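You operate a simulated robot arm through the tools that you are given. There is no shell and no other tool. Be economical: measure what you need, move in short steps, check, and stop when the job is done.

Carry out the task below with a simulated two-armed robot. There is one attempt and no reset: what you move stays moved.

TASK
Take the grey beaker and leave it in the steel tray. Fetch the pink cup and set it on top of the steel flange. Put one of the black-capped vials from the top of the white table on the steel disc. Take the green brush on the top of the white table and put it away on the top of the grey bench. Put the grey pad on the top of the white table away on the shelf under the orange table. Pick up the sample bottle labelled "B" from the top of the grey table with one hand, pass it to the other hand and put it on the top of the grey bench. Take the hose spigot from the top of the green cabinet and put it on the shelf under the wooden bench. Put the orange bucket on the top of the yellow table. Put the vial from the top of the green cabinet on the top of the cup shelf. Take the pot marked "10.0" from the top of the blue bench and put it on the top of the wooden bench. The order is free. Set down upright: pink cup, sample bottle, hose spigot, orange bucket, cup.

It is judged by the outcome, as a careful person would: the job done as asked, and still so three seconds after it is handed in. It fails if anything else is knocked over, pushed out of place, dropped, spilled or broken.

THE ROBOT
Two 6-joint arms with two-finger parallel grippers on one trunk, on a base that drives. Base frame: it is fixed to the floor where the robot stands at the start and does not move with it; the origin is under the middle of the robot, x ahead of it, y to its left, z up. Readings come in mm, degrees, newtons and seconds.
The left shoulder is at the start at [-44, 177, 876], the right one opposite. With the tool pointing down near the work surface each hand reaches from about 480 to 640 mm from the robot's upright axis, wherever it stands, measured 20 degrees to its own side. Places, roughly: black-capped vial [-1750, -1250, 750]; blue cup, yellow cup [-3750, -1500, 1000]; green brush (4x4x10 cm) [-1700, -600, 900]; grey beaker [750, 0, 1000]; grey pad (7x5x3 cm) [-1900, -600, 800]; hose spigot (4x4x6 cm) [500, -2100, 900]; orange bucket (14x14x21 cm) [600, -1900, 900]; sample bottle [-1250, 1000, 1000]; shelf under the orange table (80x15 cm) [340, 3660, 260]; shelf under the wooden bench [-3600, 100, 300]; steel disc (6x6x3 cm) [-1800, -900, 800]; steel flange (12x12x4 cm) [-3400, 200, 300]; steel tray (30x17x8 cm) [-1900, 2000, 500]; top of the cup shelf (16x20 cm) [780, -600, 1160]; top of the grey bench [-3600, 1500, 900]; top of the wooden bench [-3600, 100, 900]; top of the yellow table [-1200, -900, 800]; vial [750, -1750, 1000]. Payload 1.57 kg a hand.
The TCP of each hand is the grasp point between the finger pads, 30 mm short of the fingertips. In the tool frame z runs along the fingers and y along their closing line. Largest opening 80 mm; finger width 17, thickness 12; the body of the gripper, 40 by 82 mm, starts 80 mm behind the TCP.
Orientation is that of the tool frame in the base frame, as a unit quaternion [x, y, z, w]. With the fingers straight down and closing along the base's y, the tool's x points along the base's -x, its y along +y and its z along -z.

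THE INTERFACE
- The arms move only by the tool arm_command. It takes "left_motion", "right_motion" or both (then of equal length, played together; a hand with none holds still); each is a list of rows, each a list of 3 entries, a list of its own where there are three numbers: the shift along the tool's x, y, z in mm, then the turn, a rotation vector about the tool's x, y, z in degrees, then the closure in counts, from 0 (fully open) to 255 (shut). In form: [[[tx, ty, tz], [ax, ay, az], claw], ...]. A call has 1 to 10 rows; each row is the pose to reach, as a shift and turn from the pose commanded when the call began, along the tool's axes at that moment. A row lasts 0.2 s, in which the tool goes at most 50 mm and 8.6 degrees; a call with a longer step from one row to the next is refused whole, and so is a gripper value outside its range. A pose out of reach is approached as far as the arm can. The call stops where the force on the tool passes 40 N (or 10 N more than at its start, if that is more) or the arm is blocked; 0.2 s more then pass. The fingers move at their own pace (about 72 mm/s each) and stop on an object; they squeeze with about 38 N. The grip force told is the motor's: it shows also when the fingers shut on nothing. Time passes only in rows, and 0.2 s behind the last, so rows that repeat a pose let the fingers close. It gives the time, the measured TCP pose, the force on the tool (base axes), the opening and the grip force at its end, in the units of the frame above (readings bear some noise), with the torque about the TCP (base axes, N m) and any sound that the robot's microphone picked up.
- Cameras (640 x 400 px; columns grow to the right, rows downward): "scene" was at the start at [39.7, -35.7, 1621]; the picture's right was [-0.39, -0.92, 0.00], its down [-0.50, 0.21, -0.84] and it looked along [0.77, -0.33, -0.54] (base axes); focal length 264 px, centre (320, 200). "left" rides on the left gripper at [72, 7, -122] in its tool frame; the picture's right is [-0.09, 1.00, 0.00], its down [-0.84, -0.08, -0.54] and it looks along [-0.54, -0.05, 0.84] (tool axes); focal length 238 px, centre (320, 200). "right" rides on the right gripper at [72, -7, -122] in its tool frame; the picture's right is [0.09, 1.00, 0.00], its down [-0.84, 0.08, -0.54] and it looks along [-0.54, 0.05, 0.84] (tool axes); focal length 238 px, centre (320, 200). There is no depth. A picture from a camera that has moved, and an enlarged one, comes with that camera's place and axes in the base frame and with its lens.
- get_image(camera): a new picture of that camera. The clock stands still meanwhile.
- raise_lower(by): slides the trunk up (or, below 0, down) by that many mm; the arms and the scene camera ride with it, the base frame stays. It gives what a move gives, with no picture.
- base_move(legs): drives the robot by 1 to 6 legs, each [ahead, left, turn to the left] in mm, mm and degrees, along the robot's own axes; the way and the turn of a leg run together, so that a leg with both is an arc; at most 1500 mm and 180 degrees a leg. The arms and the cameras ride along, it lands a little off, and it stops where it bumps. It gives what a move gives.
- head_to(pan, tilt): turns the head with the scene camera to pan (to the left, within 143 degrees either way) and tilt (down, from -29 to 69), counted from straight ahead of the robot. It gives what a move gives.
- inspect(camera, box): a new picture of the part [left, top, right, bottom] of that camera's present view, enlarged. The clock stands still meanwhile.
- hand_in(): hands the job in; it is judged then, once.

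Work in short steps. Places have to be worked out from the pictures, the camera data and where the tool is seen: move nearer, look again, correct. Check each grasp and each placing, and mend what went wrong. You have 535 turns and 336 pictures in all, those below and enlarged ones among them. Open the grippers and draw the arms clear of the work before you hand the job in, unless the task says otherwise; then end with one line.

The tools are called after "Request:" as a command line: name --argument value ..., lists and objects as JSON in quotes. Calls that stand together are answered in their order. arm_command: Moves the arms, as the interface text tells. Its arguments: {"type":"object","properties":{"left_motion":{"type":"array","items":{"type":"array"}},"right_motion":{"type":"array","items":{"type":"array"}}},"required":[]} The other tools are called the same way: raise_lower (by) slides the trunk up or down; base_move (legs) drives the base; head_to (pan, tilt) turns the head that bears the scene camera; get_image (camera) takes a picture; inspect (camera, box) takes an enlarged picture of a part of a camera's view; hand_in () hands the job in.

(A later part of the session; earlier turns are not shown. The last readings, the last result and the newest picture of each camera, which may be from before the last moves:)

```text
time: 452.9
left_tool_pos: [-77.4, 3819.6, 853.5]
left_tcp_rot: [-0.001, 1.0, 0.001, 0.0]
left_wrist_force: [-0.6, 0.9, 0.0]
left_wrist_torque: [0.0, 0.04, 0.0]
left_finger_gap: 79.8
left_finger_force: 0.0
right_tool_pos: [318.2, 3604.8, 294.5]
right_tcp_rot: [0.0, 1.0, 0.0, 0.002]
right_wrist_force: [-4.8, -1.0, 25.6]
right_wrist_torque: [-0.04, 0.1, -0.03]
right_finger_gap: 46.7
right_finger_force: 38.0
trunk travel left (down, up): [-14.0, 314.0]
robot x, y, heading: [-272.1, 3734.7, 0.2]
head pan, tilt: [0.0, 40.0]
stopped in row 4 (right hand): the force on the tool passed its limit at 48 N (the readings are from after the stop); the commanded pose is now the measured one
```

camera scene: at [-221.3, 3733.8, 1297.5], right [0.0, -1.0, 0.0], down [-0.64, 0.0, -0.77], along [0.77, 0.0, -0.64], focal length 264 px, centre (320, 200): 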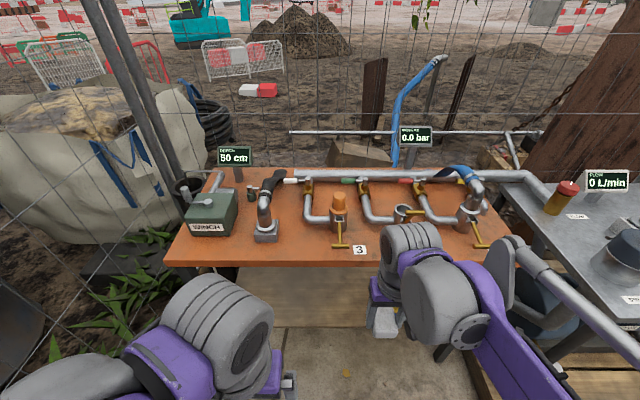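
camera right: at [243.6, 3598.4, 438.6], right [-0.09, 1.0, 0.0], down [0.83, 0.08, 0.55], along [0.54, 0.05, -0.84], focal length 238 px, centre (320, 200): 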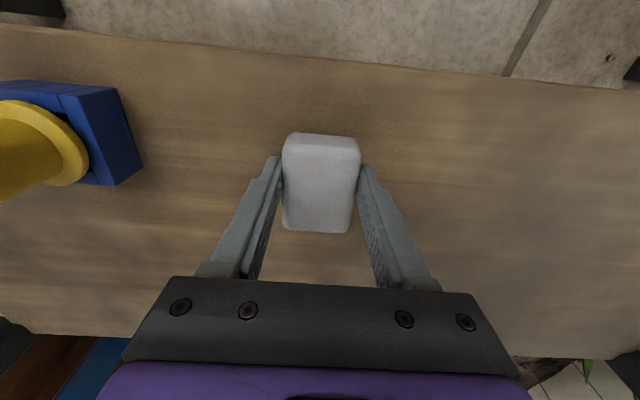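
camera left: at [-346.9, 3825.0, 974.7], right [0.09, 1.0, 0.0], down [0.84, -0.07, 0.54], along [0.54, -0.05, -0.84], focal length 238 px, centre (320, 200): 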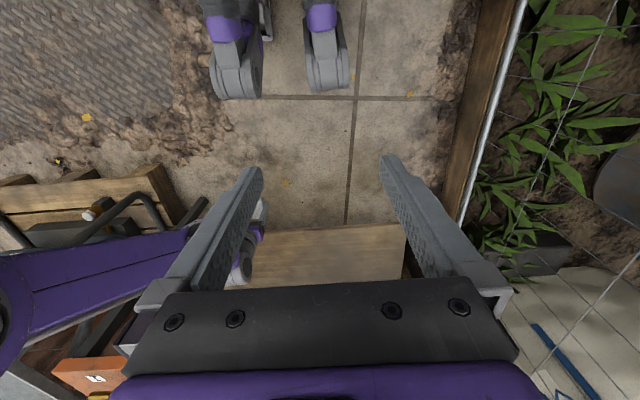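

Contact at z≈294. Opening, rising, and backing out.

Request:
arm_command --right_motion '[[[0, 0, -2], [0, 0, 0], 180], [[0, 0, -2], [0, 0, 0], 60], [[0, 0, -2], [0, 0, 0], 0], [[0, 0, -2], [0, 0, 0], 0], [[0, 0, -30], [0, 0, 0], 0], [[0, 0, -70], [0, 0, 0], 0]]'

Request:
get_image --camera "right"

Request:
base_move --legs '[[-350, 0, 0]]'

Request:
arm_command --right_motion '[[[0, 0, -50], [0, 0, 0], 0], [[0, 0, -100], [0, 0, 0], 0], [[10, 0, -145], [0, 0, 0], 0], [[30, 0, -185], [0, 0, 0], 0], [[60, 0, -220], [0, 0, 0], 0], [[90, 0, -255], [0, 0, 0], 0], [[120, 0, -290], [0, 0, 0], 0], [[150, 0, -325], [0, 0, 0], 0], [[175, 0, -365], [0, 0, 0], 0]]'

Request:
raise_lower --by 300

```text
time: 454.4
left_tool_pos: [-74.2, 3816.4, 851.2]
left_tcp_rot: [0.001, 1.0, 0.002, -0.003]
left_wrist_force: [0.2, 0.1, -0.5]
left_wrist_torque: [-0.02, 0.01, 0.01]
left_finger_gap: 80.1
left_finger_force: 0.0
right_tool_pos: [315.6, 3604.3, 350.2]
right_tcp_rot: [-0.001, 1.0, 0.002, 0.0]
right_wrist_force: [0.3, 0.6, -1.0]
right_wrist_torque: [0.01, 0.01, 0.0]
right_finger_gap: 79.9
right_finger_force: 0.0
trunk travel left (down, up): [-14.0, 314.0]
robot x, y, heading: [-275.4, 3732.9, 0.1]
head pan, tilt: [0.0, 40.0]
```

```text
187 pictures are left
camera right: at [244.0, 3596.5, 473.2], right [-0.09, 1.0, 0.0], down [0.84, 0.08, 0.54], along [0.54, 0.05, -0.84], focal length 238 px, centre (320, 200)
```

right: 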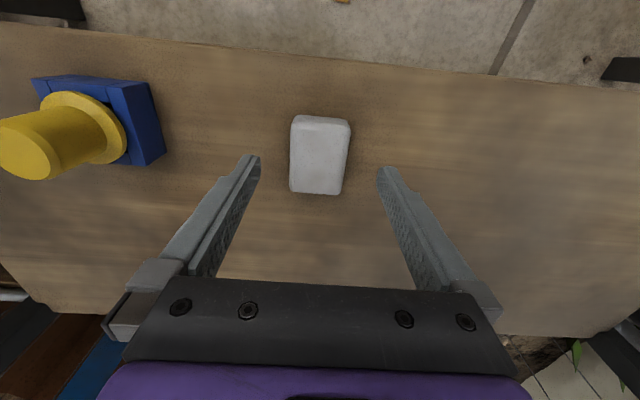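

```text
time: 456.6
left_tool_pos: [-425.9, 3818.8, 851.6]
left_tcp_rot: [0.001, 1.0, 0.001, -0.001]
left_wrist_force: [-0.6, -0.3, 0.2]
left_wrist_torque: [-0.02, -0.01, -0.01]
left_finger_gap: 80.1
left_finger_force: 0.0
right_tool_pos: [-29.4, 3602.4, 364.6]
right_tcp_rot: [0.002, 1.0, 0.0, 0.002]
right_wrist_force: [0.8, -0.1, -0.4]
right_wrist_torque: [-0.03, 0.02, 0.0]
right_finger_gap: 80.2
right_finger_force: 0.0
trunk travel left (down, up): [-14.0, 314.0]
robot x, y, heading: [-620.6, 3735.0, -0.3]
head pan, tilt: [0.0, 40.0]
```

```text
time: 458.6
left_tool_pos: [-426.9, 3819.6, 852.7]
left_tcp_rot: [0.001, 1.0, 0.0, 0.0]
left_wrist_force: [0.0, 0.1, -0.3]
left_wrist_torque: [-0.03, 0.02, -0.02]
left_finger_gap: 79.9
left_finger_force: 0.1
right_tool_pos: [-204.4, 3603.2, 727.2]
right_tcp_rot: [0.002, 1.0, 0.0, 0.003]
right_wrist_force: [-0.1, 1.0, -0.3]
right_wrist_torque: [0.0, -0.01, -0.03]
right_finger_gap: 79.9
right_finger_force: 0.0
trunk travel left (down, up): [-14.0, 314.0]
robot x, y, heading: [-626.5, 3731.8, -0.4]
head pan, tilt: [0.0, 40.0]
```

```text
time: 461.6
left_tool_pos: [-426.3, 3819.9, 1152.6]
left_tcp_rot: [0.001, 1.0, 0.001, 0.0]
left_wrist_force: [0.0, -0.5, 0.0]
left_wrist_torque: [0.02, 0.0, 0.02]
left_finger_gap: 80.6
left_finger_force: 0.1
right_tool_pos: [-206.3, 3602.2, 1028.1]
right_tcp_rot: [0.002, 1.0, 0.0, 0.003]
right_wrist_force: [-0.1, 0.0, -0.5]
right_wrist_torque: [0.0, -0.01, -0.02]
right_finger_gap: 80.0
right_finger_force: 0.0
trunk travel left (down, up): [-314.0, 14.0]
robot x, y, heading: [-622.6, 3737.3, -0.3]
head pan, tilt: [0.0, 40.0]
```

Pad placed on the shelf. Next the far side: I drive south along x≈-400 toward the cup shelf and green cabinet.

Request:
base_move --legs '[[200, 0, 0], [0, -1500, 0], [0, -1500, 0], [0, -1200, 0]]'

Request:
head_to --pan -30 --tilt 25

Request:
get_image --camera "scene"

```text
time: 499.5
left_tool_pos: [-171.7, -387.1, 1152.9]
left_tcp_rot: [-0.014, 1.0, 0.002, 0.0]
left_wrist_force: [-0.4, 0.4, 0.1]
left_wrist_torque: [-0.01, -0.01, -0.02]
left_finger_gap: 80.2
left_finger_force: 0.0
right_tool_pos: [53.6, -597.6, 1028.5]
right_tcp_rot: [-0.012, 1.0, 0.0, 0.002]
right_wrist_force: [0.3, -0.4, -0.1]
right_wrist_torque: [0.0, 0.03, 0.0]
right_finger_gap: 79.9
right_finger_force: 0.1
trunk travel left (down, up): [-314.0, 14.0]
robot x, y, heading: [-366.3, -474.4, 1.4]
head pan, tilt: [0.0, 40.0]
```

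```text
time: 500.4
left_tool_pos: [-172.5, -386.5, 1153.1]
left_tcp_rot: [-0.015, 1.0, 0.002, 0.0]
left_wrist_force: [0.0, 0.0, 0.8]
left_wrist_torque: [-0.04, 0.0, 0.01]
left_finger_gap: 80.1
left_finger_force: 0.1
right_tool_pos: [52.9, -596.9, 1029.9]
right_tcp_rot: [-0.013, 1.0, 0.0, 0.003]
right_wrist_force: [0.4, 0.6, 0.4]
right_wrist_torque: [0.02, 0.01, -0.04]
right_finger_gap: 79.9
right_finger_force: 0.1
trunk travel left (down, up): [-314.0, 14.0]
robot x, y, heading: [-366.6, -476.2, 1.5]
head pan, tilt: [-30.0, 25.0]
```

```text
186 pictures are left
camera scene: at [-327.5, -523.6, 1631.5], right [-0.48, -0.88, 0.0], down [-0.37, 0.2, -0.91], along [0.8, -0.43, -0.42], focal length 264 px, centre (320, 200)
```

scene: 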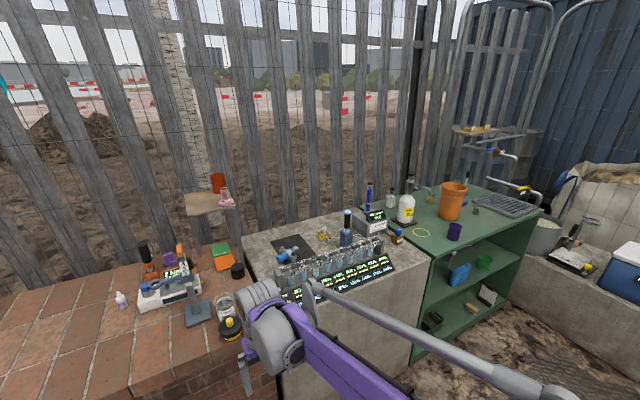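

Good view. Zooming on the green cabinet top and the cup shelf.

Request:
inspect --camera "scene" --box '[350, 160, 550, 285]'

Request:
inspect --camera "scene" --box '[160, 150, 260, 230]'

```text
3.20 times, centred on (450, 222) of scene
camera zoom: at [-327.5, -523.6, 1631.5], right [-0.48, -0.88, 0.0], down [-0.37, 0.2, -0.91], along [0.8, -0.43, -0.42], focal length 846 px, centre (-96, 128)
```

zoom: 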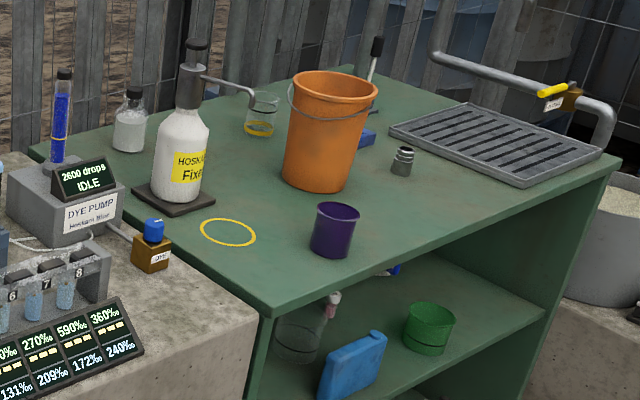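

```text
5.00 times, centred on (210, 190) of scene
camera zoom: at [-327.5, -523.6, 1631.5], right [-0.48, -0.88, 0.0], down [-0.37, 0.2, -0.91], along [0.8, -0.43, -0.42], focal length 1322 px, centre (870, 250)
```

zoom: 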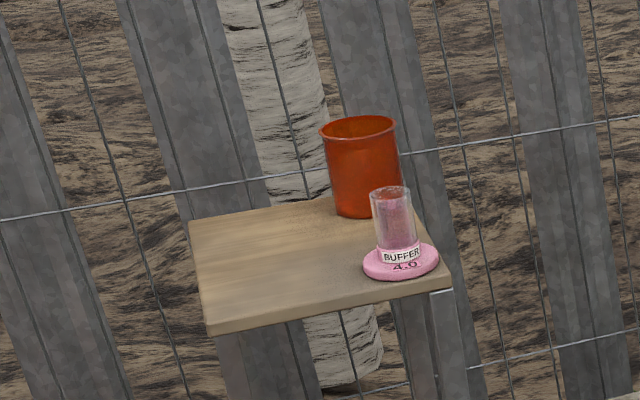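

The pink cup is the "BUFFER 4.0" glass on the cup shelf; bucket ≈(521,-1877), spigot ≈(481,-2037) on the green cabinet (front x≈310). I drive in front of the cabinet to identify the vial.

Request:
base_move --legs '[[0, -1250, -1.5], [130, 0, 0]]'

Request:
head_to --pan 5 --tilt 35

Request:
get_image --camera "scene"

Request:
inspect --camera "scene" --box '[170, 100, 410, 250]'

```text
time: 512.5
left_tool_pos: [-35.2, -1648.4, 1152.1]
left_tcp_rot: [0.014, 1.0, 0.001, 0.0]
left_wrist_force: [-0.6, -0.3, 0.7]
left_wrist_torque: [-0.02, -0.01, 0.04]
left_finger_gap: 80.0
left_finger_force: 0.1
right_tool_pos: [178.9, -1870.8, 1029.2]
right_tcp_rot: [0.014, 1.0, 0.0, 0.002]
right_wrist_force: [-0.7, 0.1, 0.2]
right_wrist_torque: [0.02, 0.01, 0.0]
right_finger_gap: 79.9
right_finger_force: 0.1
trunk travel left (down, up): [-314.0, 14.0]
robot x, y, heading: [-230.2, -1726.2, -1.6]
head pan, tilt: [-30.0, 25.0]
```

```text
time: 513.5
left_tool_pos: [-34.0, -1648.4, 1151.8]
left_tcp_rot: [0.014, 1.0, 0.001, -0.001]
left_wrist_force: [0.6, 0.1, -0.6]
left_wrist_torque: [0.02, 0.02, -0.04]
left_finger_gap: 80.1
left_finger_force: 0.2
right_tool_pos: [178.2, -1870.8, 1029.3]
right_tcp_rot: [0.015, 1.0, -0.001, 0.002]
right_wrist_force: [0.9, 0.7, -0.1]
right_wrist_torque: [0.02, 0.0, -0.06]
right_finger_gap: 79.6
right_finger_force: 0.1
trunk travel left (down, up): [-314.0, 14.0]
robot x, y, heading: [-232.3, -1725.6, -1.7]
head pan, tilt: [5.0, 35.0]
```

```text
183 pictures are left
camera scene: at [-187.7, -1722.5, 1615.8], right [0.06, -1.0, 0.0], down [-0.57, -0.03, -0.82], along [0.82, 0.05, -0.57], focal length 264 px, centre (320, 200)
```

scene: 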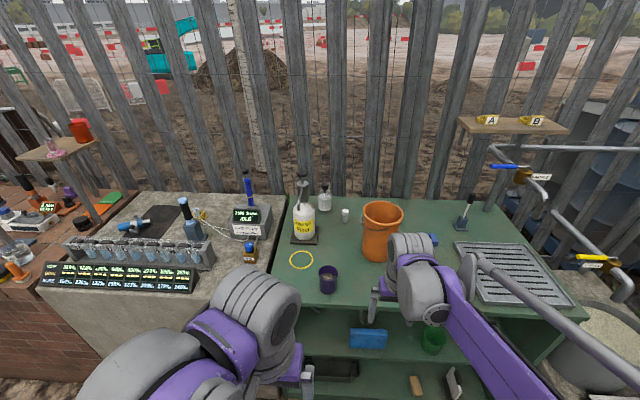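

```text
2.67 times, centred on (290, 175) of scene
camera zoom: at [-187.7, -1722.5, 1615.8], right [0.06, -1.0, 0.0], down [-0.57, -0.03, -0.82], along [0.82, 0.05, -0.57], focal length 705 px, centre (400, 267)
```

zoom: 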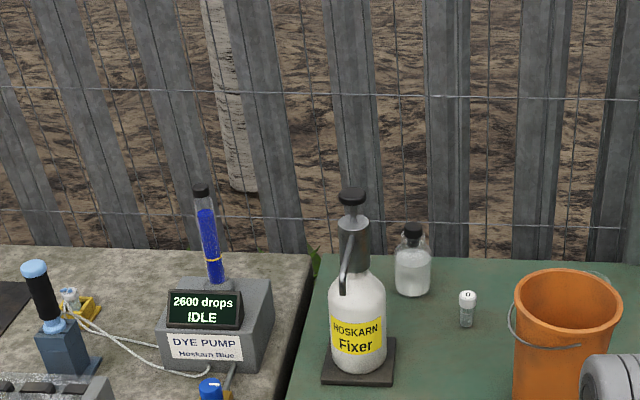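

The vial is the small white-capped one at ≈(745,-1778); the bucket stands in front, so I take the bucket first by pinching its left wall. Raising the right hand and driving up 120 mm.

Request:
arm_command --right_motion '[[[0, 0, -45], [0, 0, 0], 0], [[0, 0, -90], [0, 0, 0], 0], [[-20, 20, -120], [0, 0, 0], 0], [[-50, 40, -140], [0, 0, 0], 0], [[-80, 60, -150], [0, 0, 0], 0]]'

Request:
base_move --legs '[[130, 0, 1.6]]'

Request:
get_image --camera "right"

Request:
get_image --camera "scene"

```text
time: 514.7
left_tool_pos: [-33.8, -1649.4, 1153.8]
left_tcp_rot: [0.014, 1.0, 0.0, -0.001]
left_wrist_force: [-0.2, -0.2, -0.7]
left_wrist_torque: [-0.03, 0.01, -0.03]
left_finger_gap: 79.9
left_finger_force: 0.1
right_tool_pos: [263.0, -1812.4, 1178.4]
right_tcp_rot: [0.015, 1.0, -0.001, 0.001]
right_wrist_force: [-0.3, -0.3, -0.4]
right_wrist_torque: [0.01, 0.02, 0.01]
right_finger_gap: 80.0
right_finger_force: 0.1
trunk travel left (down, up): [-314.0, 14.0]
robot x, y, heading: [-234.1, -1730.3, -1.8]
head pan, tilt: [5.0, 35.0]
```

```text
time: 516.0
left_tool_pos: [88.8, -1645.0, 1151.4]
left_tcp_rot: [-0.001, 1.0, 0.001, 0.0]
left_wrist_force: [-0.4, 0.7, 0.3]
left_wrist_torque: [0.0, 0.02, 0.01]
left_finger_gap: 80.1
left_finger_force: 0.0
right_tool_pos: [388.5, -1801.4, 1179.9]
right_tcp_rot: [0.001, 1.0, 0.001, 0.003]
right_wrist_force: [1.2, 0.2, 1.1]
right_wrist_torque: [0.01, 0.0, -0.02]
right_finger_gap: 79.9
right_finger_force: 0.0
trunk travel left (down, up): [-314.0, 14.0]
robot x, y, heading: [-107.2, -1732.4, -0.2]
head pan, tilt: [5.0, 35.0]
```

```text
181 pictures are left
camera right: at [315.3, -1809.3, 1301.9], right [-0.09, 1.0, 0.0], down [0.83, 0.07, 0.55], along [0.54, 0.05, -0.84], focal length 238 px, centre (320, 200)
```

right: 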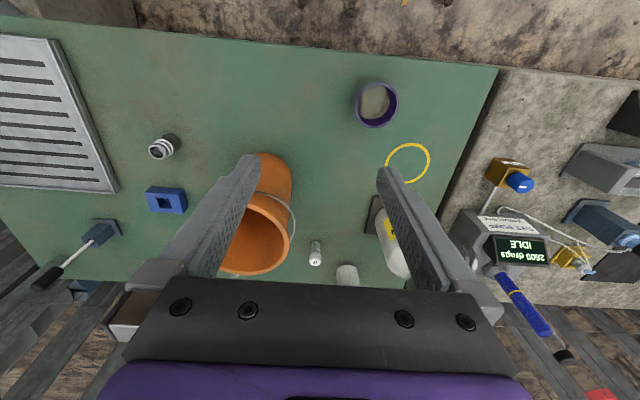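

```text
180 pictures are left
camera scene: at [-63.0, -1723.3, 1615.6], right [0.08, -1.0, 0.0], down [-0.57, -0.05, -0.82], along [0.82, 0.07, -0.57], focal length 264 px, centre (320, 200)
```

scene: 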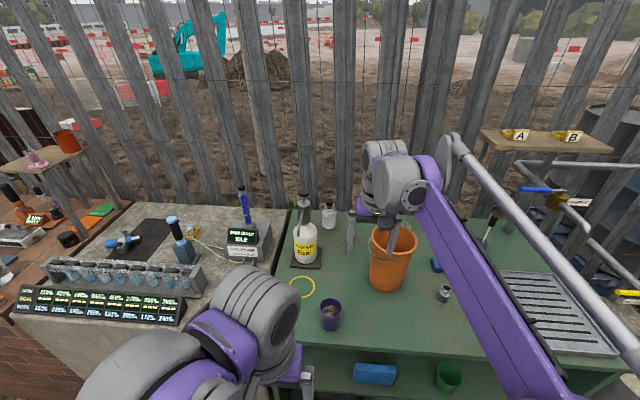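

The bail wire lies on the bucket's +y side, so I'll pinch the -y wall (≈(530,-1966), rim z≈1060). Strafing right 130 mm.

Request:
base_move --legs '[[0, -130, 0]]'

Request:
arm_command --right_motion '[[[-40, -10, 0], [0, 0, 0], 0], [[-80, -20, 0], [0, 0, 0], 0], [[-110, -30, 0], [0, 0, 0], 0]]'

Request:
get_image --camera "right"

```text
time: 517.8
left_tool_pos: [87.8, -1775.5, 1151.7]
left_tcp_rot: [-0.002, 1.0, 0.0, 0.0]
left_wrist_force: [-0.9, 0.3, -0.4]
left_wrist_torque: [0.0, 0.02, 0.03]
left_finger_gap: 79.9
left_finger_force: 0.0
right_tool_pos: [388.7, -1929.7, 1179.9]
right_tcp_rot: [-0.001, 1.0, 0.0, 0.003]
right_wrist_force: [-0.8, -0.1, 0.0]
right_wrist_torque: [-0.02, 0.0, -0.01]
right_finger_gap: 79.8
right_finger_force: 0.2
trunk travel left (down, up): [-314.0, 14.0]
robot x, y, heading: [-109.7, -1859.9, -0.1]
head pan, tilt: [5.0, 35.0]
```

```text
time: 518.6
left_tool_pos: [90.0, -1776.1, 1151.5]
left_tcp_rot: [-0.002, 1.0, 0.0, -0.001]
left_wrist_force: [0.2, -0.4, 0.2]
left_wrist_torque: [0.01, 0.02, 0.01]
left_finger_gap: 80.1
left_finger_force: 0.0
right_tool_pos: [498.9, -1960.8, 1178.0]
right_tcp_rot: [0.0, 1.0, 0.001, 0.002]
right_wrist_force: [0.8, -0.7, 0.3]
right_wrist_torque: [0.01, 0.02, 0.03]
right_finger_gap: 80.0
right_finger_force: 0.1
trunk travel left (down, up): [-314.0, 14.0]
robot x, y, heading: [-107.5, -1859.8, 0.2]
head pan, tilt: [5.0, 35.0]
```

```text
179 pictures are left
camera right: at [426.5, -1968.5, 1300.9], right [-0.09, 1.0, 0.0], down [0.83, 0.08, 0.54], along [0.54, 0.05, -0.84], focal length 238 px, centre (320, 200)
```

right: 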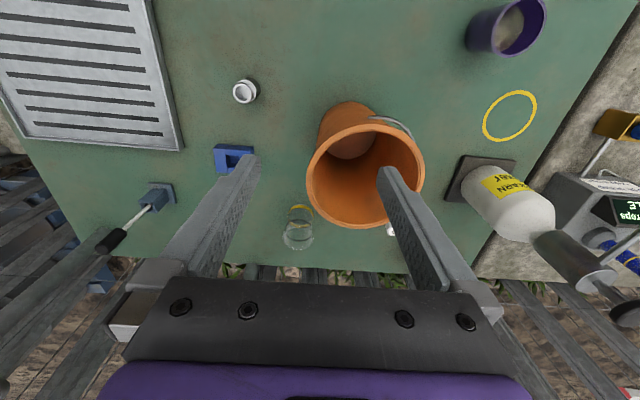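

Rim centre (543,-1907), -y wall at y≈-1971. Descending with that wall between the fingers and closing.

Request:
arm_command --right_motion '[[[-18, -5, 30], [0, 0, 0], 0], [[-38, -10, 65], [0, 0, 0], 0], [[-38, -10, 105], [0, 0, 0], 0], [[-38, -10, 138], [0, 0, 0], 0], [[-38, -10, 138], [0, 0, 0], 255], [[-38, -10, 138], [0, 0, 0], 255], [[-38, -10, 138], [0, 0, 0], 255], [[-38, -10, 138], [0, 0, 0], 255]]'

Request:
get_image --camera "right"

```text
time: 520.4
left_tool_pos: [88.8, -1774.9, 1152.9]
left_tcp_rot: [-0.001, 1.0, 0.001, 0.0]
left_wrist_force: [0.5, 1.0, 0.3]
left_wrist_torque: [-0.01, -0.01, -0.05]
left_finger_gap: 80.2
left_finger_force: 0.0
right_tool_pos: [536.7, -1966.3, 1039.1]
right_tcp_rot: [-0.001, 1.0, 0.001, 0.002]
right_wrist_force: [0.5, 3.4, 4.0]
right_wrist_torque: [1.05, 0.28, -0.01]
right_finger_gap: 3.8
right_finger_force: 24.7
trunk travel left (down, up): [-314.0, 14.0]
robot x, y, heading: [-107.2, -1860.0, 0.1]
head pan, tilt: [5.0, 35.0]
```

```text
178 pictures are left
camera right: at [465.4, -1975.1, 1162.1], right [-0.09, 1.0, 0.0], down [0.83, 0.08, 0.55], along [0.54, 0.05, -0.84], focal length 238 px, centre (320, 200)
```

right: 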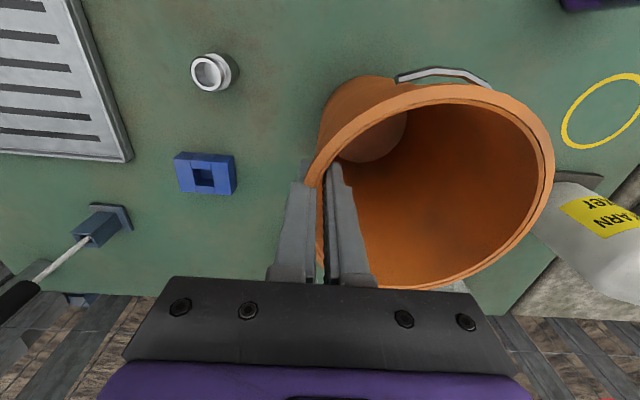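

Wall gripped. Lifting gently 100 mm and checking tilt.

Request:
arm_command --right_motion '[[[0, 0, -15], [0, 0, 0], 255], [[5, 0, -35], [0, 0, 0], 255], [[15, 0, -60], [0, 0, 0], 255], [[30, 0, -85], [0, 0, 0], 255], [[45, 0, -105], [0, 0, 0], 255]]'

Request:
get_image --camera "right"

Request:
get_image --camera "scene"

```text
time: 521.6
left_tool_pos: [88.0, -1775.0, 1152.6]
left_tcp_rot: [-0.002, 1.0, 0.001, -0.001]
left_wrist_force: [0.7, -0.7, -0.4]
left_wrist_torque: [-0.03, -0.05, -0.01]
left_finger_gap: 80.1
left_finger_force: 0.1
right_tool_pos: [491.6, -1968.7, 1145.4]
right_tcp_rot: [0.0, 1.0, 0.0, 0.003]
right_wrist_force: [0.0, 0.3, -4.0]
right_wrist_torque: [-0.26, 0.06, 0.01]
right_finger_gap: 2.5
right_finger_force: 24.1
trunk travel left (down, up): [-314.0, 14.0]
robot x, y, heading: [-106.1, -1861.8, 0.1]
head pan, tilt: [5.0, 35.0]
```

```text
177 pictures are left
camera right: at [419.0, -1975.9, 1267.9], right [-0.09, 1.0, 0.0], down [0.83, 0.08, 0.55], along [0.54, 0.05, -0.84], focal length 238 px, centre (320, 200)
```

right: 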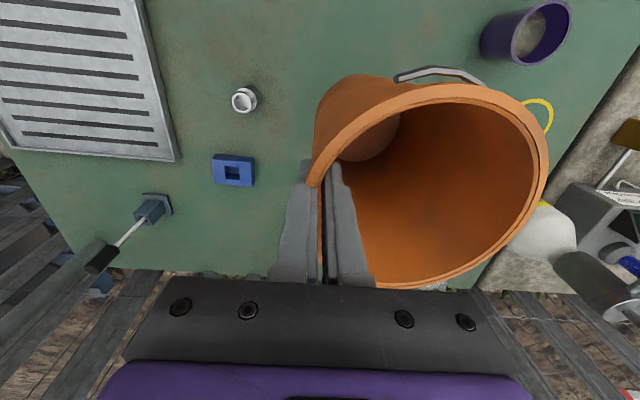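

```text
176 pictures are left
camera scene: at [-62.4, -1853.7, 1615.8], right [0.09, -1.0, 0.0], down [-0.57, -0.05, -0.82], along [0.82, 0.07, -0.57], focal length 264 px, centre (320, 200)
```

scene: 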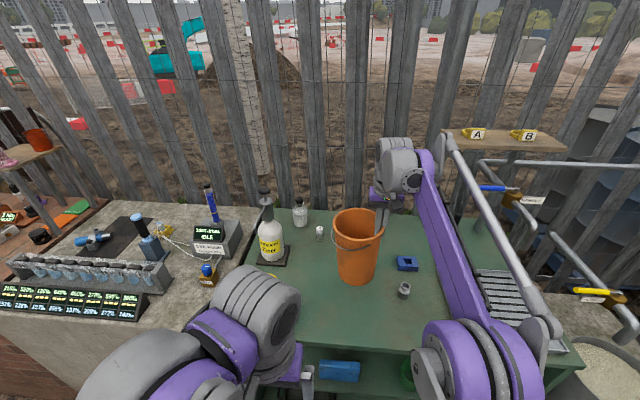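

Bucket is held securely. I draw it in, back off, turn around and strafe to the yellow table's east side.

Request:
arm_command --right_motion '[[[30, 0, -5], [0, 0, 0], 255], [[60, 0, -10], [0, 0, 0], 255], [[90, 0, -15], [0, 0, 0], 255], [[120, 0, -20], [0, 0, 0], 255]]'

Request:
base_move --legs '[[-300, 0, 0], [0, 0, 90], [0, 0, 90], [0, -850, 0]]'

Request:
head_to --pan 0 --tilt 40

Request:
get_image --camera "scene"

```text
time: 522.6
left_tool_pos: [88.3, -1774.2, 1153.8]
left_tcp_rot: [-0.001, 1.0, 0.002, 0.0]
left_wrist_force: [0.1, -1.2, 0.7]
left_wrist_torque: [-0.02, -0.01, 0.01]
left_finger_gap: 79.9
left_finger_force: 0.1
right_tool_pos: [371.3, -1969.6, 1167.1]
right_tcp_rot: [-0.001, 1.0, 0.0, 0.003]
right_wrist_force: [-0.2, -0.3, -4.3]
right_wrist_torque: [-0.24, 0.02, 0.0]
right_finger_gap: 2.7
right_finger_force: 24.0
trunk travel left (down, up): [-314.0, 14.0]
robot x, y, heading: [-106.0, -1860.9, 0.0]
head pan, tilt: [5.0, 35.0]
```

```text
time: 539.8
left_tool_pos: [-603.3, -1082.3, 1153.1]
left_tcp_rot: [1.0, 0.0, 0.001, 0.0]
left_wrist_force: [0.5, 1.5, 0.8]
left_wrist_torque: [0.01, -0.05, 0.05]
left_finger_gap: 80.2
left_finger_force: 0.0
right_tool_pos: [-884.9, -887.7, 1167.2]
right_tcp_rot: [1.0, 0.0, -0.002, 0.0]
right_wrist_force: [0.5, 0.0, -4.9]
right_wrist_torque: [0.23, -0.06, 0.01]
right_finger_gap: 2.7
right_finger_force: 24.2
trunk travel left (down, up): [-314.0, 14.0]
robot x, y, heading: [-408.0, -996.3, 179.9]
head pan, tilt: [5.0, 35.0]
```

```text
time: 540.5
left_tool_pos: [-603.1, -1082.6, 1152.7]
left_tcp_rot: [1.0, 0.0, 0.001, 0.001]
left_wrist_force: [0.3, -0.2, -0.1]
left_wrist_torque: [0.01, 0.02, -0.01]
left_finger_gap: 80.2
left_finger_force: 0.1
right_tool_pos: [-885.7, -887.4, 1167.3]
right_tcp_rot: [1.0, -0.001, -0.002, 0.001]
right_wrist_force: [-0.3, 0.1, -4.9]
right_wrist_torque: [0.21, -0.03, 0.01]
right_finger_gap: 2.6
right_finger_force: 24.0
trunk travel left (down, up): [-314.0, 14.0]
robot x, y, heading: [-405.4, -997.7, 179.8]
head pan, tilt: [0.0, 40.0]
```

```text
175 pictures are left
camera scene: at [-447.7, -997.9, 1608.2], right [0.0, 1.0, 0.0], down [0.64, 0.0, -0.77], along [-0.77, 0.0, -0.64], focal length 264 px, centre (320, 200)
```

scene: 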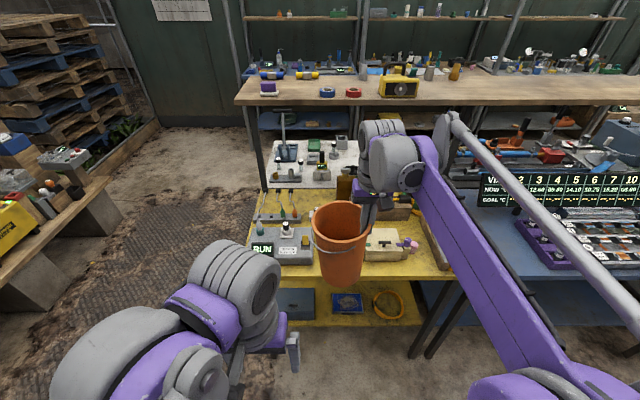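

The bucket hides part of the table; looking through the left camera.

Request:
get_image --camera "left"

Request:
inspect --camera "scene" --box '[230, 180, 470, 330]'

```text
174 pictures are left
camera left: at [-532.0, -1089.3, 1274.6], right [-0.09, -1.0, 0.0], down [-0.84, 0.08, 0.54], along [-0.54, 0.05, -0.84], focal length 238 px, centre (320, 200)
```

left: 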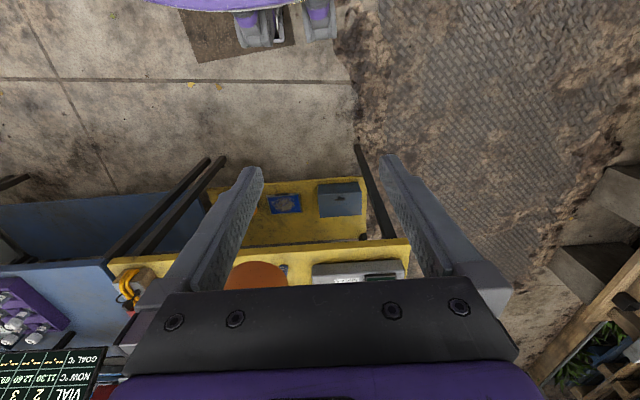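

```text
2.67 times, centred on (350, 255) of scene
camera zoom: at [-447.7, -997.9, 1608.2], right [0.0, 1.0, 0.0], down [0.64, 0.0, -0.77], along [-0.77, 0.0, -0.64], focal length 705 px, centre (240, 53)
```

zoom: 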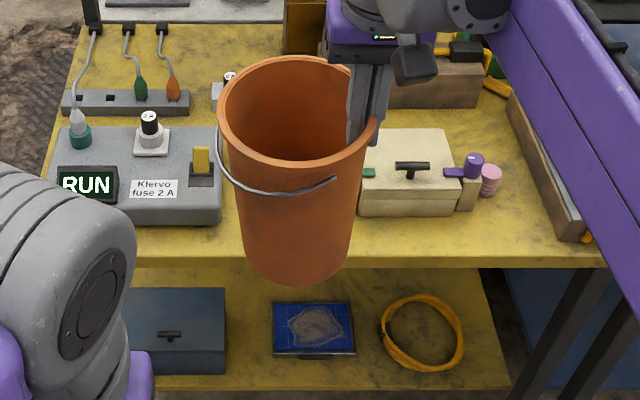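

Free gap on the yellow table between the RUN unit and the cream box: target bucket centre (-1090,-930). Driving 80 mm closer and lowering the bucket before entering under the raised shelf.

Request:
base_move --legs '[[80, 0, 0]]'

Request:
arm_command --right_motion '[[[0, -10, 35], [0, 0, 0], 255], [[0, -18, 70], [0, 0, 0], 255], [[-15, -18, 105], [0, 0, 0], 255], [[-40, -18, 125], [0, 0, 0], 255]]'

Request:
get_image --camera "right"

Request:
get_image --camera "scene"

```text
time: 541.5
left_tool_pos: [-678.5, -1081.6, 1152.9]
left_tcp_rot: [1.0, -0.002, 0.001, 0.001]
left_wrist_force: [0.2, -0.9, 0.7]
left_wrist_torque: [-0.04, -0.01, 0.03]
left_finger_gap: 80.0
left_finger_force: 0.1
right_tool_pos: [-961.2, -886.1, 1166.6]
right_tcp_rot: [1.0, -0.002, -0.002, 0.0]
right_wrist_force: [0.6, 0.0, -5.1]
right_wrist_torque: [0.23, -0.03, -0.03]
right_finger_gap: 2.6
right_finger_force: 23.9
trunk travel left (down, up): [-314.0, 14.0]
robot x, y, heading: [-483.1, -996.6, 179.7]
head pan, tilt: [0.0, 40.0]
```

```text
time: 542.5
left_tool_pos: [-676.8, -1079.9, 1153.3]
left_tcp_rot: [1.0, -0.001, -0.001, 0.001]
left_wrist_force: [0.3, -0.1, 0.4]
left_wrist_torque: [0.0, 0.04, 0.04]
left_finger_gap: 79.9
left_finger_force: 0.1
right_tool_pos: [-1002.4, -869.0, 1043.1]
right_tcp_rot: [1.0, -0.002, -0.004, 0.001]
right_wrist_force: [5.0, 2.8, 23.7]
right_wrist_torque: [-1.22, -0.08, 0.26]
right_finger_gap: 5.2
right_finger_force: 25.3
trunk travel left (down, up): [-314.0, 14.0]
robot x, y, heading: [-482.4, -997.2, 179.5]
head pan, tilt: [0.0, 40.0]
```

```text
172 pictures are left
camera right: at [-929.3, -863.3, 1164.1], right [0.09, -1.0, 0.0], down [-0.83, -0.07, 0.55], along [-0.55, -0.05, -0.84], focal length 238 px, centre (320, 200)
```

right: 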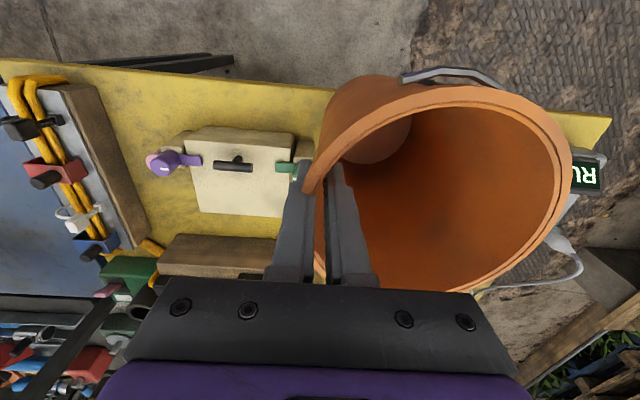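

```text
171 pictures are left
camera scene: at [-520.6, -997.1, 1608.7], right [0.0, 1.0, 0.0], down [0.64, 0.0, -0.77], along [-0.77, 0.0, -0.64], focal length 264 px, centre (320, 200)
```

scene: 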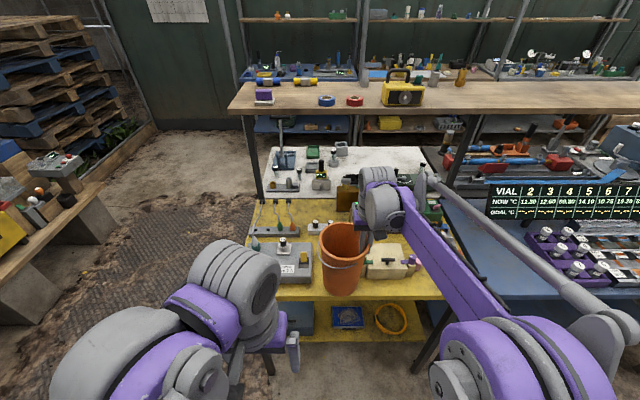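

Already touching: the yellow table is higher than thought (~865) and the bucket is at its front edge. I raise 30 mm, go 75 mm farther in, and set it down.

Request:
arm_command --right_motion '[[[0, 0, -30], [0, 0, 0], 255], [[-25, 0, -30], [0, 0, 0], 255], [[-50, 0, -30], [0, 0, 0], 255], [[-75, 0, -30], [0, 0, 0], 255], [[-75, 0, -30], [0, 0, 0], 255]]'

Request:
get_image --camera "right"

Request:
inspect --camera "scene" --box '[240, 180, 450, 330]'

```text
time: 543.7
left_tool_pos: [-679.0, -1081.3, 1150.9]
left_tcp_rot: [1.0, -0.001, 0.001, 0.001]
left_wrist_force: [-0.8, 0.2, 0.0]
left_wrist_torque: [-0.01, 0.01, 0.01]
left_finger_gap: 80.0
left_finger_force: 0.0
right_tool_pos: [-1075.9, -868.1, 1072.9]
right_tcp_rot: [1.0, -0.001, -0.002, 0.0]
right_wrist_force: [-0.3, -0.3, -5.0]
right_wrist_torque: [0.22, -0.03, 0.01]
right_finger_gap: 2.6
right_finger_force: 23.6
trunk travel left (down, up): [-314.0, 14.0]
robot x, y, heading: [-481.8, -996.3, 179.8]
head pan, tilt: [0.0, 40.0]
```

```text
170 pictures are left
camera right: at [-1003.4, -863.2, 1195.5], right [0.09, -1.0, 0.0], down [-0.83, -0.07, 0.55], along [-0.54, -0.05, -0.84], focal length 238 px, centre (320, 200)
```

right: 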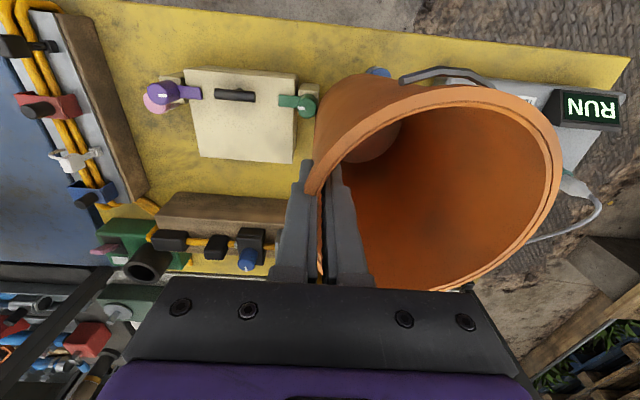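

```text
2.67 times, centred on (345, 255) of scene
camera zoom: at [-524.1, -997.6, 1608.2], right [0.0, 1.0, 0.0], down [0.64, 0.0, -0.77], along [-0.77, 0.0, -0.64], focal length 705 px, centre (253, 53)
```

zoom: 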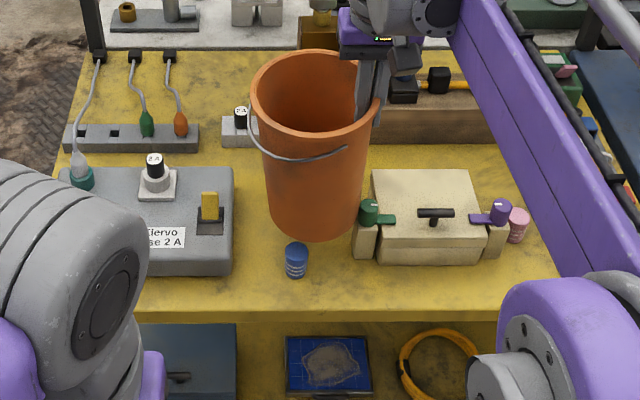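

A small blue item stands at ≈(-1030,-944); the earlier touch was the bucket on top of it (it still stands). I'll set the bucket behind it, centred in the gap at (-1125,-948): lower slightly, move 45 mm in and 20 mm left.

Request:
arm_command --right_motion '[[[0, 0, 12], [0, 0, 0], 255], [[-15, 10, 12], [0, 0, 0], 255], [[-30, 20, 12], [0, 0, 0], 255], [[-45, 20, 12], [0, 0, 0], 255], [[-45, 20, 12], [0, 0, 0], 255]]'

Request:
inspect --camera "scene" --box '[240, 180, 450, 330]'

```text
time: 544.9
left_tool_pos: [-679.6, -1082.0, 1153.3]
left_tcp_rot: [1.0, -0.001, 0.001, 0.001]
left_wrist_force: [0.7, -0.5, -0.1]
left_wrist_torque: [0.01, 0.0, 0.01]
left_finger_gap: 80.0
left_finger_force: 0.1
right_tool_pos: [-1123.8, -888.5, 1061.6]
right_tcp_rot: [1.0, -0.001, -0.001, 0.0]
right_wrist_force: [-0.4, -0.8, -4.6]
right_wrist_torque: [0.23, -0.03, 0.0]
right_finger_gap: 2.4
right_finger_force: 24.2
trunk travel left (down, up): [-314.0, 14.0]
robot x, y, heading: [-485.5, -995.3, 179.5]
head pan, tilt: [0.0, 40.0]
```

```text
2.67 times, centred on (345, 255) of scene
camera zoom: at [-524.2, -997.7, 1608.2], right [0.0, 1.0, 0.0], down [0.64, 0.0, -0.77], along [-0.77, 0.0, -0.64], focal length 705 px, centre (253, 53)
```

zoom: 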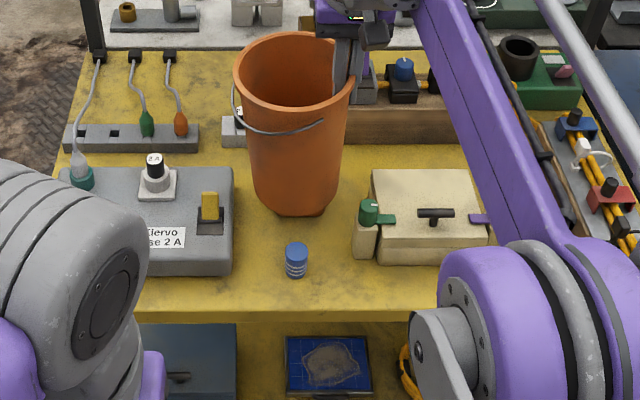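

In the gap, behind the blue item. Lowering slowly to contact.

Request:
arm_command --right_motion '[[[0, 0, 15], [0, 0, 0], 255], [[0, 0, 30], [0, 0, 0], 255], [[0, 0, 42], [0, 0, 0], 255], [[0, 0, 50], [0, 0, 0], 255], [[0, 0, 56], [0, 0, 0], 255], [[0, 0, 62], [0, 0, 0], 255]]'

Request:
inspect --camera "scene" --box '[240, 180, 450, 330]'

```text
time: 545.6
left_tool_pos: [-677.4, -1081.3, 1153.7]
left_tcp_rot: [1.0, -0.001, -0.001, 0.001]
left_wrist_force: [0.2, -0.4, -0.4]
left_wrist_torque: [-0.02, 0.02, 0.03]
left_finger_gap: 79.7
left_finger_force: 0.1
right_tool_pos: [-1120.3, -886.8, 1033.2]
right_tcp_rot: [1.0, -0.002, -0.003, 0.0]
right_wrist_force: [0.2, 2.1, 28.2]
right_wrist_torque: [-1.65, -0.06, -0.01]
right_finger_gap: 4.6
right_finger_force: 25.4
trunk travel left (down, up): [-314.0, 14.0]
robot x, y, heading: [-481.3, -998.7, 179.6]
head pan, tilt: [0.0, 40.0]
stopped in row 3 (right hand): the force on the tool passed its limit at 57 N (the readings are from after the stop); the commanded pose is now the measured one
```

```text
2.67 times, centred on (345, 255) of scene
camera zoom: at [-521.6, -997.5, 1608.5], right [0.01, 1.0, 0.0], down [0.64, 0.0, -0.77], along [-0.77, 0.0, -0.64], focal length 705 px, centre (253, 53)
```

zoom: 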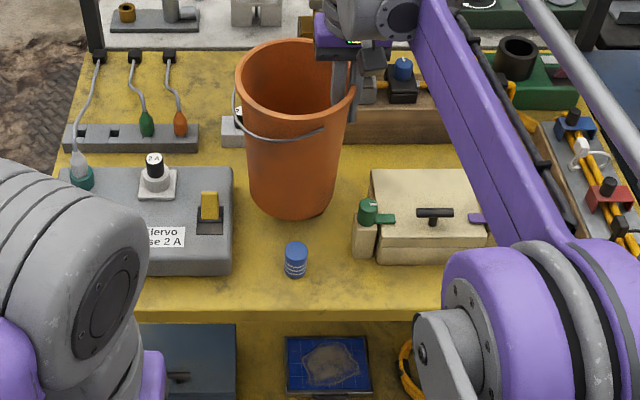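

Geometry check (cream box handle z≈906, box ≈65 tall) puts the yellow table at ≈825, so the bucket is resting on a hidden object – a small orange box I saw earlier from the other side. I lift the bucket and look at the table uncovered.

Request:
arm_command --right_motion '[[[0, 0, -25], [0, 0, 0], 255], [[15, 0, -35], [0, 0, 0], 255], [[50, 0, -40], [0, 0, 0], 255], [[90, 0, -60], [0, 0, 0], 255], [[130, 0, -90], [0, 0, 0], 255], [[160, 0, -130], [0, 0, 0], 255]]'

Request:
base_move --legs '[[0, -330, 0]]'

Request:
head_to --pan 30 --tilt 45

Request:
get_image --camera "scene"

Request:
inspect --camera "scene" --box '[200, 130, 440, 290]'

```text
time: 547.0
left_tool_pos: [-678.5, -1080.4, 1153.3]
left_tcp_rot: [1.0, -0.001, 0.0, 0.001]
left_wrist_force: [0.0, -0.5, 0.5]
left_wrist_torque: [0.02, 0.04, 0.03]
left_finger_gap: 80.4
left_finger_force: 0.1
right_tool_pos: [-959.4, -887.5, 1162.8]
right_tcp_rot: [1.0, -0.003, -0.003, 0.001]
right_wrist_force: [0.1, 0.2, -4.6]
right_wrist_torque: [0.23, 0.0, 0.01]
right_finger_gap: 2.7
right_finger_force: 23.5
trunk travel left (down, up): [-314.0, 14.0]
robot x, y, heading: [-485.2, -996.6, 180.1]
head pan, tilt: [0.0, 40.0]
```

```text
time: 550.6
left_tool_pos: [-677.4, -742.7, 1152.9]
left_tcp_rot: [1.0, 0.0, 0.001, 0.001]
left_wrist_force: [-0.3, -0.5, 0.0]
left_wrist_torque: [0.0, 0.02, 0.01]
left_finger_gap: 80.0
left_finger_force: 0.0
right_tool_pos: [-959.5, -549.3, 1159.8]
right_tcp_rot: [1.0, -0.001, -0.001, 0.0]
right_wrist_force: [0.1, -0.8, -3.9]
right_wrist_torque: [0.23, -0.04, 0.01]
right_finger_gap: 2.7
right_finger_force: 24.0
trunk travel left (down, up): [-314.0, 14.0]
robot x, y, heading: [-484.2, -659.2, 179.7]
head pan, tilt: [0.0, 40.0]
```

```text
time: 551.5
left_tool_pos: [-678.5, -742.1, 1152.5]
left_tcp_rot: [1.0, 0.0, 0.001, 0.001]
left_wrist_force: [0.2, -0.8, -0.4]
left_wrist_torque: [0.02, 0.0, -0.01]
left_finger_gap: 79.9
left_finger_force: 0.0
right_tool_pos: [-961.8, -548.6, 1160.5]
right_tcp_rot: [1.0, -0.001, -0.001, 0.0]
right_wrist_force: [0.4, 0.1, -4.2]
right_wrist_torque: [0.24, -0.03, 0.0]
right_finger_gap: 2.8
right_finger_force: 24.3
trunk travel left (down, up): [-314.0, 14.0]
robot x, y, heading: [-483.0, -660.6, 179.9]
head pan, tilt: [30.0, 45.0]
```

```text
166 pictures are left
camera scene: at [-508.8, -698.1, 1601.0], right [-0.5, 0.87, 0.0], down [0.61, 0.35, -0.71], along [-0.61, -0.35, -0.71], focal length 264 px, centre (320, 200)
```

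scene: 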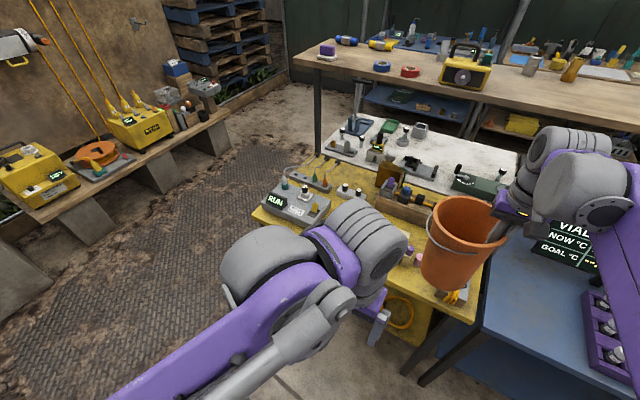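

```text
2.50 times, centred on (320, 210) of scene
camera zoom: at [-508.8, -698.1, 1601.0], right [-0.5, 0.87, 0.0], down [0.61, 0.35, -0.71], along [-0.61, -0.35, -0.71], focal length 661 px, centre (320, 175)
```

zoom: 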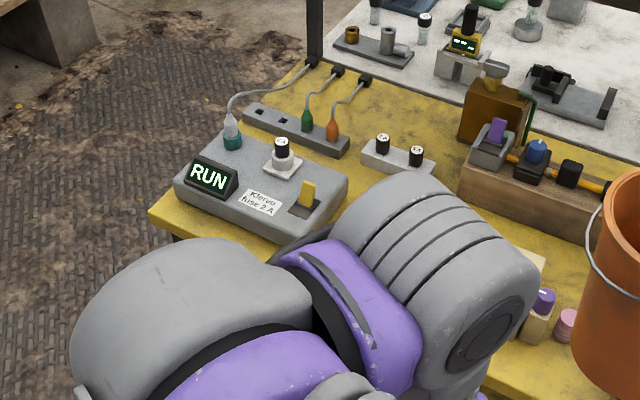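

Left arm blocks the view. I swing the right hand with the bucket outward and go back to y≈-1050 to see the middle of the table.

Request:
arm_command --right_motion '[[[20, -45, 0], [0, 0, 0], 255], [[40, -90, 0], [0, 0, 0], 255], [[60, -135, 0], [0, 0, 0], 255], [[80, -180, 0], [0, 0, 0], 255]]'

Request:
base_move --legs '[[0, 370, 0]]'

Request:
head_to --pan 0 --tilt 45

Request:
get_image --camera "scene"

Request:
inspect --camera "scene" --box '[220, 130, 460, 290]'

```text
time: 552.5
left_tool_pos: [-678.0, -741.2, 1153.6]
left_tcp_rot: [1.0, 0.0, 0.001, 0.001]
left_wrist_force: [0.4, 0.0, -0.3]
left_wrist_torque: [0.0, 0.03, -0.02]
left_finger_gap: 80.1
left_finger_force: 0.0
right_tool_pos: [-877.1, -370.7, 1161.2]
right_tcp_rot: [1.0, -0.001, -0.002, 0.0]
right_wrist_force: [0.2, -0.2, -5.8]
right_wrist_torque: [0.2, -0.03, -0.01]
right_finger_gap: 2.7
right_finger_force: 24.3
trunk travel left (down, up): [-314.0, 14.0]
robot x, y, heading: [-485.2, -657.2, 180.0]
head pan, tilt: [30.0, 45.0]
```

```text
time: 556.4
left_tool_pos: [-678.7, -1116.7, 1152.9]
left_tcp_rot: [1.0, -0.001, 0.001, 0.0]
left_wrist_force: [0.1, -0.9, -0.3]
left_wrist_torque: [-0.02, -0.01, -0.01]
left_finger_gap: 80.2
left_finger_force: 0.0
right_tool_pos: [-878.5, -746.3, 1161.0]
right_tcp_rot: [1.0, -0.002, -0.002, 0.0]
right_wrist_force: [0.5, -0.6, -3.6]
right_wrist_torque: [0.25, -0.04, 0.0]
right_finger_gap: 2.7
right_finger_force: 24.7
trunk travel left (down, up): [-314.0, 14.0]
robot x, y, heading: [-486.3, -1033.0, 180.0]
head pan, tilt: [30.0, 45.0]
```

```text
time: 557.3
left_tool_pos: [-679.9, -1117.4, 1152.3]
left_tcp_rot: [1.0, -0.001, 0.0, 0.001]
left_wrist_force: [-0.1, 0.2, 0.1]
left_wrist_torque: [-0.02, 0.01, -0.02]
left_finger_gap: 80.4
left_finger_force: 0.1
right_tool_pos: [-878.8, -747.0, 1161.3]
right_tcp_rot: [1.0, -0.002, -0.002, 0.0]
right_wrist_force: [0.2, 0.4, -3.9]
right_wrist_torque: [0.22, -0.05, -0.01]
right_finger_gap: 2.6
right_finger_force: 23.8
trunk travel left (down, up): [-314.0, 14.0]
robot x, y, heading: [-480.5, -1034.3, 179.7]
head pan, tilt: [0.0, 45.0]
```

```text
164 pictures are left
camera scene: at [-520.6, -1033.2, 1601.0], right [0.0, 1.0, 0.0], down [0.71, 0.0, -0.71], along [-0.71, 0.0, -0.71], focal length 264 px, centre (320, 200)
```

scene: 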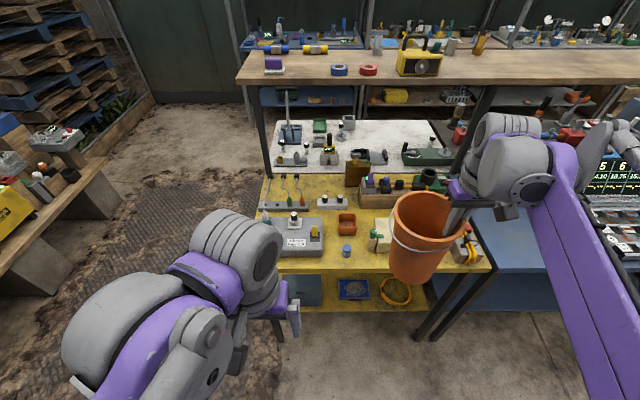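

```text
2.50 times, centred on (340, 210) of scene
camera zoom: at [-520.6, -1033.2, 1601.0], right [0.0, 1.0, 0.0], down [0.71, 0.0, -0.71], along [-0.71, 0.0, -0.71], focal length 661 px, centre (270, 175)
```

zoom: 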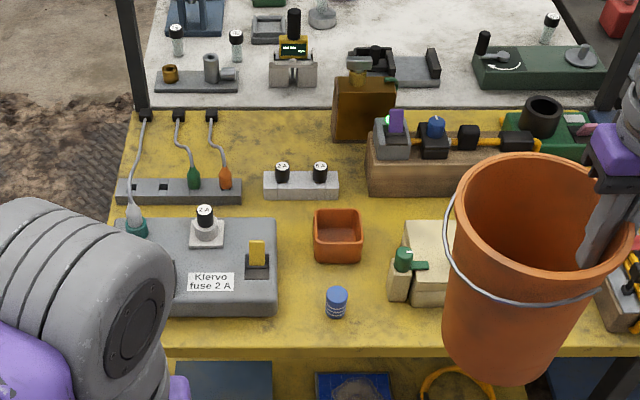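

Now I see it: the orange tray, blue item etc. all still in place. A free ~145 mm patch exists at the back, around (-1386,-1003). Turning the hand 90° puts the bucket ahead of the hand, keeping the wrist clear of the raised shelf. First I drive 190 mm closer and measure the shelf.

Request:
base_move --legs '[[190, -30, 0]]'

Request:
head_to --pan 0 --tilt 30

Request:
get_image --camera "scene"

```text
time: 558.9
left_tool_pos: [-871.0, -1088.2, 1151.8]
left_tcp_rot: [1.0, 0.001, 0.001, 0.0]
left_wrist_force: [0.0, 0.5, 0.1]
left_wrist_torque: [-0.01, -0.03, 0.03]
left_finger_gap: 80.0
left_finger_force: 0.1
right_tool_pos: [-1073.0, -717.4, 1161.0]
right_tcp_rot: [1.0, 0.0, -0.002, 0.001]
right_wrist_force: [-0.5, 0.3, -4.8]
right_wrist_torque: [0.25, -0.09, 0.01]
right_finger_gap: 2.8
right_finger_force: 23.6
trunk travel left (down, up): [-314.0, 14.0]
robot x, y, heading: [-676.5, -1006.4, 179.7]
head pan, tilt: [0.0, 45.0]
```

```text
time: 559.7
left_tool_pos: [-873.2, -1087.8, 1153.3]
left_tcp_rot: [1.0, 0.001, 0.001, 0.0]
left_wrist_force: [0.4, -0.6, -0.5]
left_wrist_torque: [0.0, 0.02, -0.03]
left_finger_gap: 80.0
left_finger_force: 0.1
right_tool_pos: [-1072.3, -717.6, 1160.8]
right_tcp_rot: [1.0, -0.001, -0.002, 0.0]
right_wrist_force: [-0.1, 1.2, -4.4]
right_wrist_torque: [0.22, -0.06, -0.03]
right_finger_gap: 2.6
right_finger_force: 24.1
trunk travel left (down, up): [-314.0, 14.0]
robot x, y, heading: [-675.3, -1001.1, 179.9]
head pan, tilt: [0.0, 30.0]
```

```text
162 pictures are left
camera scene: at [-723.3, -1003.1, 1623.5], right [0.0, 1.0, 0.0], down [0.5, 0.0, -0.87], along [-0.87, 0.0, -0.5], focal length 264 px, centre (320, 200)
```

scene: 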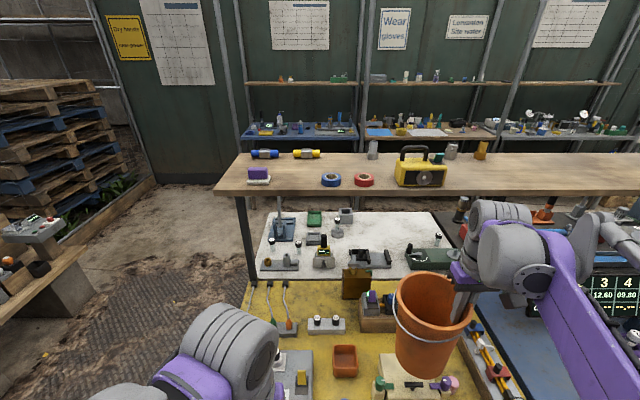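

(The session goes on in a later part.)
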